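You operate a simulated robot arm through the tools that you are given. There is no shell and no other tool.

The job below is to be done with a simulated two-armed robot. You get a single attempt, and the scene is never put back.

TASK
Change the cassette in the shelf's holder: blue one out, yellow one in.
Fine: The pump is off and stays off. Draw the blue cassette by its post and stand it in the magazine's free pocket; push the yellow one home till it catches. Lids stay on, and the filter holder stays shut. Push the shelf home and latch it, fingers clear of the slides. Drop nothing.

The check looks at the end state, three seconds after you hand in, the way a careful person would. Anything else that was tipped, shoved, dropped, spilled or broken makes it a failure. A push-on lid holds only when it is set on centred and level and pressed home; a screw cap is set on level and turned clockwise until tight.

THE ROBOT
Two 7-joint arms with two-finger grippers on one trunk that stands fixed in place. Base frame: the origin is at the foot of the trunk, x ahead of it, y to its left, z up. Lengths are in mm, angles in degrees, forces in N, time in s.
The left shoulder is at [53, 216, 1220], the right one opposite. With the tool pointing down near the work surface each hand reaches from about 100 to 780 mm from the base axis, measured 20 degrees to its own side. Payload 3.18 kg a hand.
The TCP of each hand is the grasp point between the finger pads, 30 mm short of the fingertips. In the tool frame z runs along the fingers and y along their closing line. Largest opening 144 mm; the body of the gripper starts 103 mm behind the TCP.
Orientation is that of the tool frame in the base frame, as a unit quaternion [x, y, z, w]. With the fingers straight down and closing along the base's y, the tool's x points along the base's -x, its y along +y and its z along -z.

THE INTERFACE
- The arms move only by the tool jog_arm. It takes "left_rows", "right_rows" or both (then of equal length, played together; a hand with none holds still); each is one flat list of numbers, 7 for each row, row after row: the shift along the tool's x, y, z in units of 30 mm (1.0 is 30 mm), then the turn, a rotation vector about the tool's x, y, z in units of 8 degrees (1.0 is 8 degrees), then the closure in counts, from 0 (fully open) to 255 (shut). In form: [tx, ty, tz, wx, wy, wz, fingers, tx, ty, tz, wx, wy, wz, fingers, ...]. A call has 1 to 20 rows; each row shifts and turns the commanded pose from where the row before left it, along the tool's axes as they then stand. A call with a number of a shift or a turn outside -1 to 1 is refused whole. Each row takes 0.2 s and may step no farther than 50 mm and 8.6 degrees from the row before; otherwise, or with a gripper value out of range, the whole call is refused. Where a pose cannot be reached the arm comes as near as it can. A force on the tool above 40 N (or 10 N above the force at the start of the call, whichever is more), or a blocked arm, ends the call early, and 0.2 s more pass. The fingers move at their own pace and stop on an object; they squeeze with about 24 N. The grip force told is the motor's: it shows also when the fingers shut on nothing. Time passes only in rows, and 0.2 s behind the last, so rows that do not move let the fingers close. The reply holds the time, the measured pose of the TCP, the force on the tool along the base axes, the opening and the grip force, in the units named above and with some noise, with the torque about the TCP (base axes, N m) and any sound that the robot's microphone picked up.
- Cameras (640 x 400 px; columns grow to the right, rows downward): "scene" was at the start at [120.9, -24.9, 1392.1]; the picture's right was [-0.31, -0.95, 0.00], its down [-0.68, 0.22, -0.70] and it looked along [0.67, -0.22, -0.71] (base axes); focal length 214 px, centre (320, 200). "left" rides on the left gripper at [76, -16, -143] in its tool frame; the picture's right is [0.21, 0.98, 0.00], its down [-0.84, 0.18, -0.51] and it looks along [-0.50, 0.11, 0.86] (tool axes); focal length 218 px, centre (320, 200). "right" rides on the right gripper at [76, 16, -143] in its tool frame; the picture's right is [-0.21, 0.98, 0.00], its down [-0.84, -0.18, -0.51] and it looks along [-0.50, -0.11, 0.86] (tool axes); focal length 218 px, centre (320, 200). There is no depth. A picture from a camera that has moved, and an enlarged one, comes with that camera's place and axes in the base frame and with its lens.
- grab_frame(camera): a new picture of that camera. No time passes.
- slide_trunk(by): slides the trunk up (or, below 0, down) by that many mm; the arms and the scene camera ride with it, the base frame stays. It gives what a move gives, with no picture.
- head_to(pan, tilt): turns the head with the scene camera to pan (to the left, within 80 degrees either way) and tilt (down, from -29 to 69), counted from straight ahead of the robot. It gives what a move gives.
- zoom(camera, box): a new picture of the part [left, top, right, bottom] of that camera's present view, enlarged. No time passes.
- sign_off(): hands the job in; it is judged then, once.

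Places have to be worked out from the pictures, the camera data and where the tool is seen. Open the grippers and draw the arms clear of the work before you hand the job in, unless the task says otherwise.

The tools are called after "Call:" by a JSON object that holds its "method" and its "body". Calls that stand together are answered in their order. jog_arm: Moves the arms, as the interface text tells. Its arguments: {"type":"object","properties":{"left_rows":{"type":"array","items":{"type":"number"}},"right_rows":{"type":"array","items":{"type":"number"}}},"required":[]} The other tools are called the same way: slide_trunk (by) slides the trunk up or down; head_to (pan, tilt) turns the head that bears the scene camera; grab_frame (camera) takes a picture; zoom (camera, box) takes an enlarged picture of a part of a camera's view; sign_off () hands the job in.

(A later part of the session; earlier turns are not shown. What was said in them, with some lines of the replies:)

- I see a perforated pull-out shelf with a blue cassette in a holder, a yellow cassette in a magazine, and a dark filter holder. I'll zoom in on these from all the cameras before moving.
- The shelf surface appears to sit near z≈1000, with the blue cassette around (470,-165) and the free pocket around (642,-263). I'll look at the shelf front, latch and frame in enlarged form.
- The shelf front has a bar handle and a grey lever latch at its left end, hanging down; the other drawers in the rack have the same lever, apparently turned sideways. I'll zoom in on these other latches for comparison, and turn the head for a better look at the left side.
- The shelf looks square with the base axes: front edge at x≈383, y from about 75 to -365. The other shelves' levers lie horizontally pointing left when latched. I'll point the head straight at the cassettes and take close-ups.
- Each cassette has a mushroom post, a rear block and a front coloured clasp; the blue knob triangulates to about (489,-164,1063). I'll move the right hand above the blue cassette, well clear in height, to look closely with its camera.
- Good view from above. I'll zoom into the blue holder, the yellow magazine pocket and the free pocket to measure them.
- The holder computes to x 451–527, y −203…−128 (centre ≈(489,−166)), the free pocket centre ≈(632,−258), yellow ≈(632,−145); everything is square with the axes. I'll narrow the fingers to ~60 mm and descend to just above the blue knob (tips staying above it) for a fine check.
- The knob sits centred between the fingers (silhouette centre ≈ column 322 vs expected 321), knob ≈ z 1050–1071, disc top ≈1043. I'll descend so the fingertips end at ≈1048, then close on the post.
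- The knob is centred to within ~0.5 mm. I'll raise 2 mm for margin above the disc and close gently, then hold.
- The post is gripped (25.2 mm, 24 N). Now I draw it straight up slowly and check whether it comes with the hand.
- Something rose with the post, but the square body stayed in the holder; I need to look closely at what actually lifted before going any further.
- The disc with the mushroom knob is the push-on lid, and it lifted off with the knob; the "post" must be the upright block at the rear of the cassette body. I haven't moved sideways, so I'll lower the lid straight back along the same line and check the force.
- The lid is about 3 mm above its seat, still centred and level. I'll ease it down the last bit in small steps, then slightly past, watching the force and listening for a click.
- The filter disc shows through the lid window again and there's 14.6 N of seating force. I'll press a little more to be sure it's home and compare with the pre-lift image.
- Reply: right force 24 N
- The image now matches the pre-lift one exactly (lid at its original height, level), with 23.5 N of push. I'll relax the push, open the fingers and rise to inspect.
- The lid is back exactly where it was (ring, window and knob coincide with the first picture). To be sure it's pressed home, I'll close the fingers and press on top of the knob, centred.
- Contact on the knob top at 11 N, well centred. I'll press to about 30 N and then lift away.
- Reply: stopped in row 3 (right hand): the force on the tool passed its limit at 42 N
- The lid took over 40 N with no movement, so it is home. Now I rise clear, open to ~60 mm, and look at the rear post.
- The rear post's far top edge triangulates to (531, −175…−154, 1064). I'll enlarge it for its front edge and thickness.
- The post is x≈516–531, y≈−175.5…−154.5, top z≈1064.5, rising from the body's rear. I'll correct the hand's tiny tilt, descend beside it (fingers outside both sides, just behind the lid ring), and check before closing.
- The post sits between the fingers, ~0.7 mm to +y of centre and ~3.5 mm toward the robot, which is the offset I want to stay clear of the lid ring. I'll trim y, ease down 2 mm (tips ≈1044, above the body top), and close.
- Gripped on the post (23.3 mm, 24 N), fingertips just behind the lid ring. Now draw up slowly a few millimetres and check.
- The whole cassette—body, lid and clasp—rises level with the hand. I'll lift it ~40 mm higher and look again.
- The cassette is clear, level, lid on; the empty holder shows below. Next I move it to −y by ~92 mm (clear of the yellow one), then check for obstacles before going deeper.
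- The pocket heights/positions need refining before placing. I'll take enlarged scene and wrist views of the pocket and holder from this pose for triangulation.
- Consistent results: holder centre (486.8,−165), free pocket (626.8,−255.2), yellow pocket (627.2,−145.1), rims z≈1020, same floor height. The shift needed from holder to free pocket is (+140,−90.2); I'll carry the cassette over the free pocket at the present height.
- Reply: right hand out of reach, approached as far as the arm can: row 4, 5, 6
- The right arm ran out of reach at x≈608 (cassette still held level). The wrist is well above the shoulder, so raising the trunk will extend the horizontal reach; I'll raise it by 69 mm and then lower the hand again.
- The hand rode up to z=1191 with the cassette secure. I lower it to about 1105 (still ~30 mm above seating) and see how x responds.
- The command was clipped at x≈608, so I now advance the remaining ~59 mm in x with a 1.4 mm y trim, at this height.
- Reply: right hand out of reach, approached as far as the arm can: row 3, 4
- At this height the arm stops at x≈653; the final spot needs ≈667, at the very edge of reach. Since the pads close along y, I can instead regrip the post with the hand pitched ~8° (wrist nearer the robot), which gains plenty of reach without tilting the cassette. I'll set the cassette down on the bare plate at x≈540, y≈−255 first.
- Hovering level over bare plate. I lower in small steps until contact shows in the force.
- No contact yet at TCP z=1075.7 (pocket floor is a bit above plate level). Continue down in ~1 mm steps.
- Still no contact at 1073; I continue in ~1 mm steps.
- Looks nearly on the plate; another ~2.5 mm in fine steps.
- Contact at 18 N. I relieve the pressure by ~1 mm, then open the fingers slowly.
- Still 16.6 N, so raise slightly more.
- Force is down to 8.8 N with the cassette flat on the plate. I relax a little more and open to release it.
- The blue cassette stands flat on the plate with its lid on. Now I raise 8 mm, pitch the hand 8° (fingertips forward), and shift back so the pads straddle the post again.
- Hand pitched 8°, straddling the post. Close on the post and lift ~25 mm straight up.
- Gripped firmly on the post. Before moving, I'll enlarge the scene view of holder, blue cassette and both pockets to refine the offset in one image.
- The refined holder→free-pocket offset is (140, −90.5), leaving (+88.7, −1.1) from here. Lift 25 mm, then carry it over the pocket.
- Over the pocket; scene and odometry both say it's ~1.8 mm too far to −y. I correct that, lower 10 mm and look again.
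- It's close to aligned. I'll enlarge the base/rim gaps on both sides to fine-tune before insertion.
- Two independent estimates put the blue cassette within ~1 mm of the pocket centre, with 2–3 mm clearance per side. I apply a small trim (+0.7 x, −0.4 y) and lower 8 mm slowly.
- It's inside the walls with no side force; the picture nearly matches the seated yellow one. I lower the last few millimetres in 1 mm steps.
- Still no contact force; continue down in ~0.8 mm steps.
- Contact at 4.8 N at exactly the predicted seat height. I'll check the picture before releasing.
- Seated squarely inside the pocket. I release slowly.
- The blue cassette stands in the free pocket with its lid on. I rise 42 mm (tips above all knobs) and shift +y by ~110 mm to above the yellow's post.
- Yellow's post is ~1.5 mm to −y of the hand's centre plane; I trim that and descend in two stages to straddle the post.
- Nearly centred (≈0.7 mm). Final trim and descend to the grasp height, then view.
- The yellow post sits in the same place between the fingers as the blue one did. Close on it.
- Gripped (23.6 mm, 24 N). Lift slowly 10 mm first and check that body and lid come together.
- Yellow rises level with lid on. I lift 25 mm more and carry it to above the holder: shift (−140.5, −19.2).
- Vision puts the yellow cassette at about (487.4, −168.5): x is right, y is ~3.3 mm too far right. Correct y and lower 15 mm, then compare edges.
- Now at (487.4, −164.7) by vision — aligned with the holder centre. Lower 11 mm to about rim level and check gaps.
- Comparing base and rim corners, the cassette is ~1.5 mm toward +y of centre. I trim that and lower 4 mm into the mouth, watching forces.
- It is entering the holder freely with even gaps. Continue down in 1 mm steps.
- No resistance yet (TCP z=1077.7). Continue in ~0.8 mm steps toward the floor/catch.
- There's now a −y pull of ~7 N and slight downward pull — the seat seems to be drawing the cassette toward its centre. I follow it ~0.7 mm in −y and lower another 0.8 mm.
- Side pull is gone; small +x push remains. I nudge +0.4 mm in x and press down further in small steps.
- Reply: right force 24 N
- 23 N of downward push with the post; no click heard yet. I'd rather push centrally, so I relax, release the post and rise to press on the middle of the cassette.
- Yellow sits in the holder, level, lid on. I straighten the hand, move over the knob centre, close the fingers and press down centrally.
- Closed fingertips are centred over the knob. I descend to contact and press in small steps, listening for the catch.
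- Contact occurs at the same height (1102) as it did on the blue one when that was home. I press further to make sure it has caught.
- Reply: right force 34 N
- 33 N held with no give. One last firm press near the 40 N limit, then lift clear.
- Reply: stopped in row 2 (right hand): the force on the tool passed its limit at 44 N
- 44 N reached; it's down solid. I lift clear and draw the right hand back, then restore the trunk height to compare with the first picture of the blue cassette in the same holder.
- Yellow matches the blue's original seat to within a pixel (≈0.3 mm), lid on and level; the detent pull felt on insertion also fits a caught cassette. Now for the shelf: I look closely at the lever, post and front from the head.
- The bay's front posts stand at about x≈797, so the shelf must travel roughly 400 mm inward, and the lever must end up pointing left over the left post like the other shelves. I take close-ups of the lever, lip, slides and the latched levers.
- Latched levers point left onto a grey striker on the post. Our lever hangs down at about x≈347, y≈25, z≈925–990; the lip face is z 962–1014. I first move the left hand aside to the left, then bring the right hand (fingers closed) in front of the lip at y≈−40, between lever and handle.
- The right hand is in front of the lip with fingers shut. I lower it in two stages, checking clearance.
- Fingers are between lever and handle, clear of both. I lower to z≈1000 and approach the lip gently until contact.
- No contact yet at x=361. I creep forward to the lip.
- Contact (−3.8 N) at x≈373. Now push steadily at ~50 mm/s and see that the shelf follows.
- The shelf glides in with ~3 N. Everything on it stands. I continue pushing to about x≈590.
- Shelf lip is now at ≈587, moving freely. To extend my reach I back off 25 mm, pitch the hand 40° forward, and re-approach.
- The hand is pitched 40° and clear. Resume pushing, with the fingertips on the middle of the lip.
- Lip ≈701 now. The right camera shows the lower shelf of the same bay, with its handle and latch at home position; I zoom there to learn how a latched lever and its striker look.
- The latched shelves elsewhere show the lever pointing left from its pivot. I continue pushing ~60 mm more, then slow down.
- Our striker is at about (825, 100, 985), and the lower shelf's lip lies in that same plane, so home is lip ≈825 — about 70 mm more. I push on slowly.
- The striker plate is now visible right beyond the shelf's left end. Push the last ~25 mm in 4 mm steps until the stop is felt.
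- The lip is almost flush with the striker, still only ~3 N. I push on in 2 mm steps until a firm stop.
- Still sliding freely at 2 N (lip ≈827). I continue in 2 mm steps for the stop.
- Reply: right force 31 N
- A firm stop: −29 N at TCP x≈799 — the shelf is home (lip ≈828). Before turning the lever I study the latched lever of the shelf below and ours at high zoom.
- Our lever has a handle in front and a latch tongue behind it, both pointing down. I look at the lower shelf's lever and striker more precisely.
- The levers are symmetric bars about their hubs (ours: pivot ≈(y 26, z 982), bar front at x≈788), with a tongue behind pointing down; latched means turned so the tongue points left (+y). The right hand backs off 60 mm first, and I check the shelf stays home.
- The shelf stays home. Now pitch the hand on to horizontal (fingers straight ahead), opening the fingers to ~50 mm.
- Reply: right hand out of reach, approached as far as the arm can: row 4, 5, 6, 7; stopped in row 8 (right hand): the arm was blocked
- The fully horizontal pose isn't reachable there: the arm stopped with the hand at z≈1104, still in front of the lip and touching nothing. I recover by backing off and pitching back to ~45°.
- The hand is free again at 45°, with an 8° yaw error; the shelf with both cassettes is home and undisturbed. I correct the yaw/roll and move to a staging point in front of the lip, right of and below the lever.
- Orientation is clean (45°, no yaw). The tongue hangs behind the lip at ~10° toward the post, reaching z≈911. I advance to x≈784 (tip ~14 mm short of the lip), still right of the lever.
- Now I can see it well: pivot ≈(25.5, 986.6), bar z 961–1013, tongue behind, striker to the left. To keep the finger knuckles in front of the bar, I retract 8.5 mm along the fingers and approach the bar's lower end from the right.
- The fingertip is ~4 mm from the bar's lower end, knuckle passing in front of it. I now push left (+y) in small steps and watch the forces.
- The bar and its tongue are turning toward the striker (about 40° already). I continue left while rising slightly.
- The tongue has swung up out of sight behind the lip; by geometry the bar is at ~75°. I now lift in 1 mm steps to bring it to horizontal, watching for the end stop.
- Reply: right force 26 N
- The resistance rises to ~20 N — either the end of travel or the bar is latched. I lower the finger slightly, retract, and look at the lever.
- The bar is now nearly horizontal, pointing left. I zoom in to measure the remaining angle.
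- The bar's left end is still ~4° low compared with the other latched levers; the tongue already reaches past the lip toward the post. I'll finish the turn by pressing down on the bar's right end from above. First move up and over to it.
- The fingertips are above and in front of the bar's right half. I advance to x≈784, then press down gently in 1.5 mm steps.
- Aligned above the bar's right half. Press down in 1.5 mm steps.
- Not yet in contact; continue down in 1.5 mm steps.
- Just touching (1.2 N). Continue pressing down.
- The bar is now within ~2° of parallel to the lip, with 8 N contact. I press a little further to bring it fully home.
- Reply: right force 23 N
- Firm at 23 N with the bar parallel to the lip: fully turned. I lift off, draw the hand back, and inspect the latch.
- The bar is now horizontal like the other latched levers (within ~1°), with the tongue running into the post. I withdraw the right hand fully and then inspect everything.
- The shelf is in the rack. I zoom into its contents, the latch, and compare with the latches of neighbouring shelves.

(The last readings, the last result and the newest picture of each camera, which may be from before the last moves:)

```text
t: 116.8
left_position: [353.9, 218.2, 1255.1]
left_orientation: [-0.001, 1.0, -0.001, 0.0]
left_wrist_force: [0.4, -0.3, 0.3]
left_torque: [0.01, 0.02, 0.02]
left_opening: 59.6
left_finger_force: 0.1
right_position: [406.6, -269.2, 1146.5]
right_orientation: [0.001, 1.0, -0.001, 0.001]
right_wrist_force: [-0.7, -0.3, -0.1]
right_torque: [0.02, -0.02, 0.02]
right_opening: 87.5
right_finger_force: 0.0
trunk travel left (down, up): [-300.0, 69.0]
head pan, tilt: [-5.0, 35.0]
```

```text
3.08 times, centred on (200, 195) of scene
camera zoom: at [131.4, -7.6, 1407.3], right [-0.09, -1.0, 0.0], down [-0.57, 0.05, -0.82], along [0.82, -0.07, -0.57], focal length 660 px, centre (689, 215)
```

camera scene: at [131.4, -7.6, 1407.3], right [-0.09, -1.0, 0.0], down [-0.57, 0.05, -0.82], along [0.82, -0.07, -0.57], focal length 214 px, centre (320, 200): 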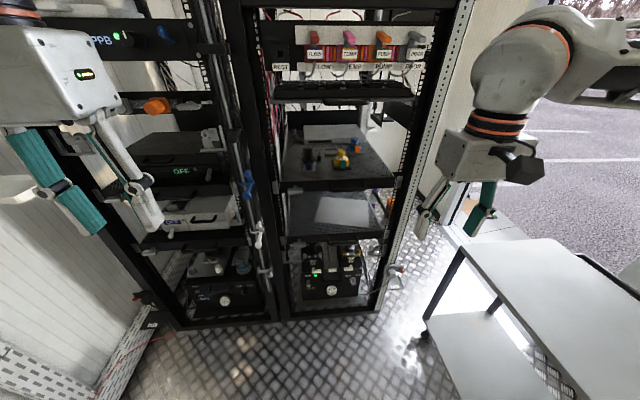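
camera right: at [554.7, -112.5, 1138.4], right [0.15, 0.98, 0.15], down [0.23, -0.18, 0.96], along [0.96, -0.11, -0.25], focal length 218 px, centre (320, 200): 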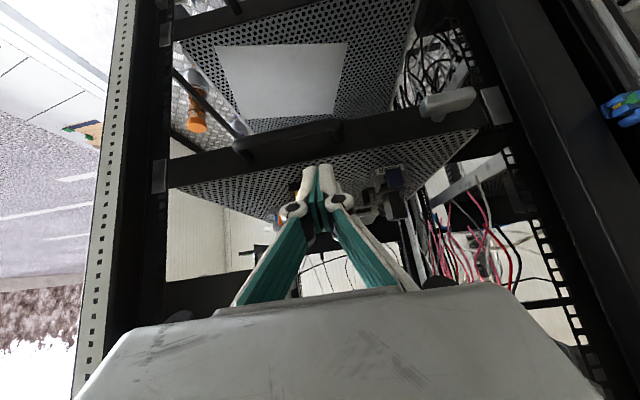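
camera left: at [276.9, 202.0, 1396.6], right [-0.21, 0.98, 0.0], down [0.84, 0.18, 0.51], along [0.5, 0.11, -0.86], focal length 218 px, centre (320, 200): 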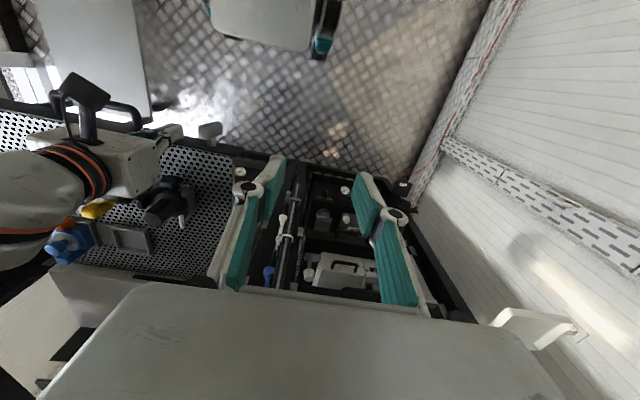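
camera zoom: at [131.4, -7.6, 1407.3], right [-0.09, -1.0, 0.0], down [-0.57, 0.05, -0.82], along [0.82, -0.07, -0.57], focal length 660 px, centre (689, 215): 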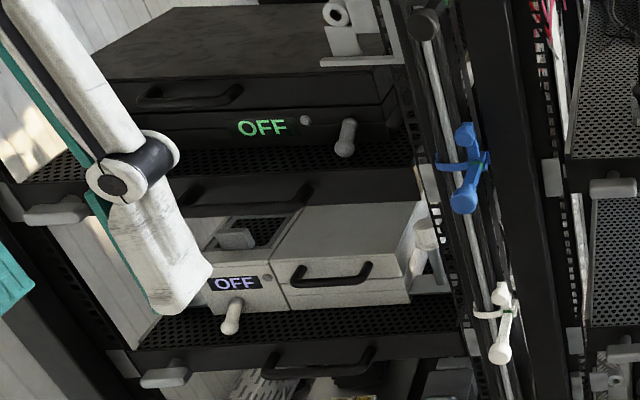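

Cassettes are right: yellow in the holder, blue in the magazine, lids on, filter holder untouched, devices OFF. I compare our latch tongue with the lower shelf's at higher zoom.

Call:
{"method": "zoom", "body": {"camera": "scene", "box": [275, 172, 305, 197]}}

Call:
{"method": "zoom", "body": {"camera": "scene", "box": [280, 228, 310, 253]}}

Call:
{"method": "zoom", "body": {"camera": "scene", "box": [130, 195, 190, 235]}}

Call:
{"method": "zoom", "body": {"camera": "scene", "box": [360, 160, 410, 210]}}

```text
16.00 times, centred on (290, 184) of scene
camera zoom: at [131.4, -7.6, 1407.3], right [-0.09, -1.0, 0.0], down [-0.57, 0.05, -0.82], along [0.82, -0.07, -0.57], focal length 3432 px, centre (800, 448)
```

zoom: 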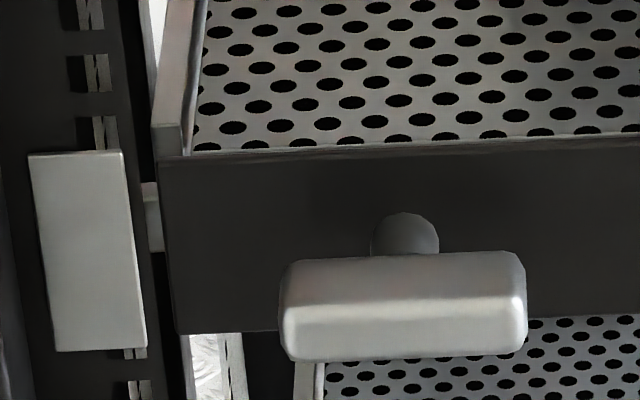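

```text
16.00 times, centred on (295, 240) of scene
camera zoom: at [131.4, -7.6, 1407.3], right [-0.09, -1.0, 0.0], down [-0.57, 0.05, -0.82], along [0.82, -0.07, -0.57], focal length 3432 px, centre (720, -448)
```

zoom: 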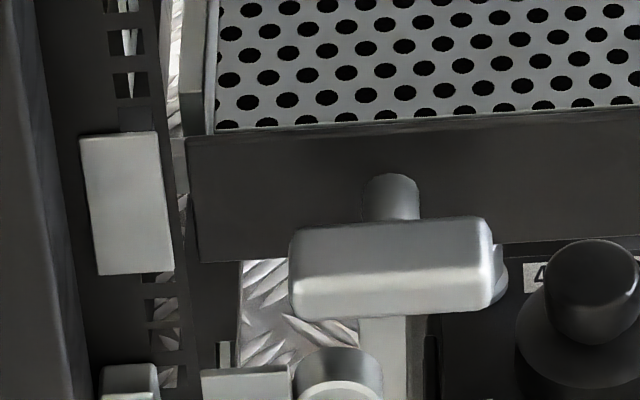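

```text
10.00 times, centred on (160, 215) of scene
camera zoom: at [131.4, -7.6, 1407.3], right [-0.09, -1.0, 0.0], down [-0.57, 0.05, -0.82], along [0.82, -0.07, -0.57], focal length 2145 px, centre (1920, 50)
```

zoom: 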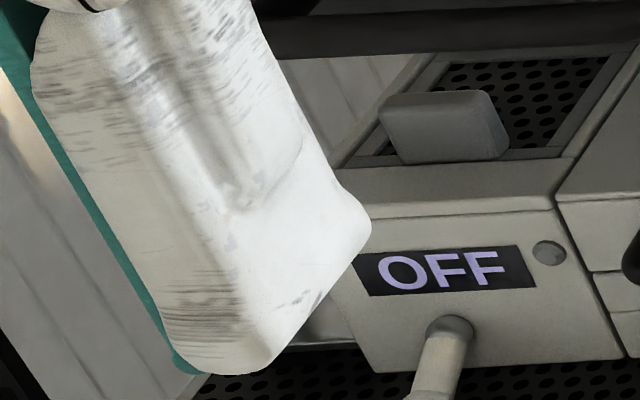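

```text
8.00 times, centred on (385, 185) of scene
camera zoom: at [131.4, -7.6, 1407.3], right [-0.09, -1.0, 0.0], down [-0.57, 0.05, -0.82], along [0.82, -0.07, -0.57], focal length 1716 px, centre (-200, 320)
```

zoom: 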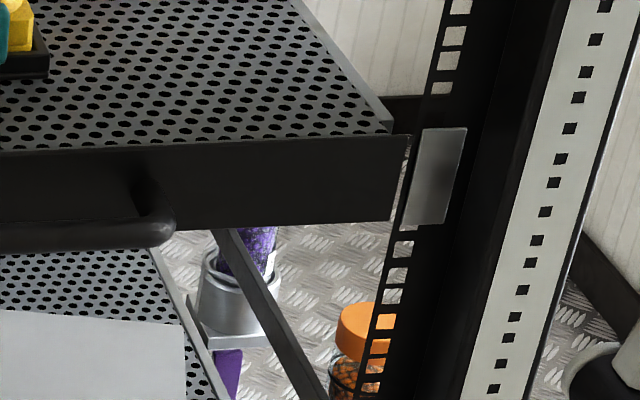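

Our tongue runs from the lip into the post exactly like the lower shelf's, the bar is parallel to the lip, and the lip is flush with the strikers on both sides. I open both grippers fully and draw the arms back a little before handing in.

Call:
{"method": "jog_arm", "body": {"left_rows": [0.3, 0, -0.3, 0, 0, 0, 0, 0.3, 0, -0.3, 0, 0, 0, 0, 0, 0, 0, 0, 0, 0, 0, 0, 0, 0, 0, 0, 0, 0], "right_rows": [0.5, 0, -0.4, 0, 0, 0, 0, 0.5, 0, -0.4, 0, 0, 0, 0, 0.3, 0, -0.3, 0, 0, 0, 0, 0, 0, 0, 0, 0, 0, 0]}}

Call:
{"method": "grab_frame", "body": {"camera": "scene"}}

Call:
{"method": "zoom", "body": {"camera": "scene", "box": [275, 115, 395, 195]}}

```text
t: 117.8
left_position: [336.7, 218.4, 1271.7]
left_orientation: [0.0, 1.0, 0.0, 0.0]
left_wrist_force: [-0.1, -0.3, -0.4]
left_torque: [0.01, 0.01, -0.02]
left_opening: 143.8
left_finger_force: 0.0
right_position: [366.5, -268.2, 1178.7]
right_orientation: [0.0, 1.0, 0.0, 0.001]
right_wrist_force: [-0.2, 0.1, -1.3]
right_torque: [0.04, 0.04, -0.01]
right_opening: 143.8
right_finger_force: 0.1
trunk travel left (down, up): [-300.0, 69.0]
head pan, tilt: [-5.0, 35.0]
```

```text
taken
camera scene: at [131.7, -7.3, 1407.3], right [-0.09, -1.0, 0.0], down [-0.57, 0.05, -0.82], along [0.82, -0.07, -0.57], focal length 214 px, centre (320, 200)
```

scene: 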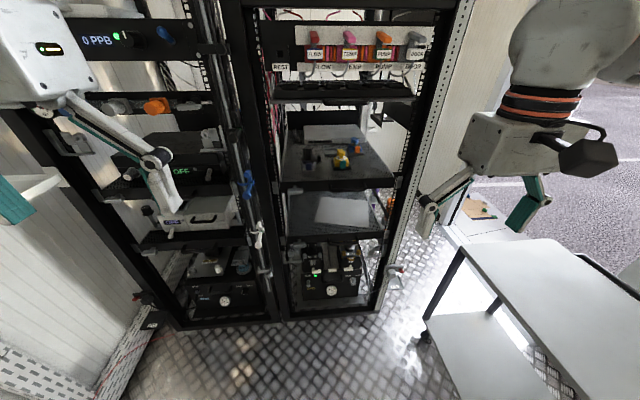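

```text
5.00 times, centred on (335, 155) of scene
camera zoom: at [131.7, -7.3, 1407.3], right [-0.09, -1.0, 0.0], down [-0.57, 0.05, -0.82], along [0.82, -0.07, -0.57], focal length 1072 px, centre (245, 425)
```

zoom: 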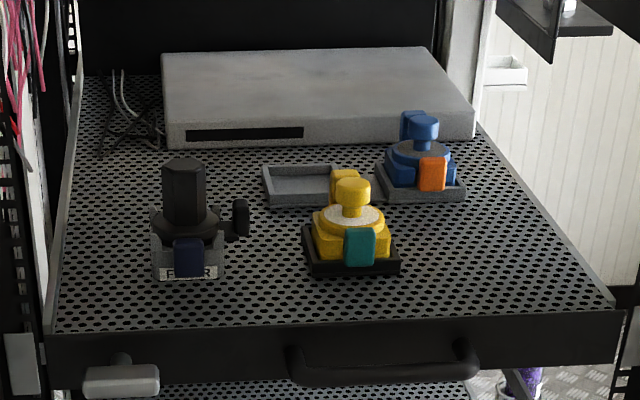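

Everything is in place: yellow caught in the holder, blue standing in the magazine, lids on, shelf home and latched, grippers open and arms clear. Handing in.

Call:
{"method": "sign_off", "body": {}}

```text
The job is handed in.
```

I swapped the cassettes and handed the job in: yellow is in the shelf's holder and blue stands in the magazine's free pocket. The shelf is pushed home and its lever is turned to latch. I don't have the check's result.

- **Blue lid came off briefly:** I first gripped the mushroom knob, taking it for the post. It is the lid's handle, and the lid lifted about 11 mm. I lowered it straight back and pressed it home with over 40 N. It then sat exactly as in the first picture. I drew the cassette by the upright block at its rear instead.
- **Blue cassette set down once:** The pocket was just out of reach, so I stood the cassette briefly on the bare plate and regripped it. Nothing was dropped or tipped.
- **Yellow's catch not heard:** I heard no click. On the way in I felt the seat pull the cassette down. I then pressed to 44 N with no give, and it sits within about 0.3 mm of where blue sat. I did not tug it to test.
- **Latch judged by eye:** The lever ended horizontal like the other latched shelves, and its tongue runs into the post. I did not pull on the shelf to test it.

The pump displays still read OFF. I did not touch the filter holder, and the fingers stayed clear of the slides.
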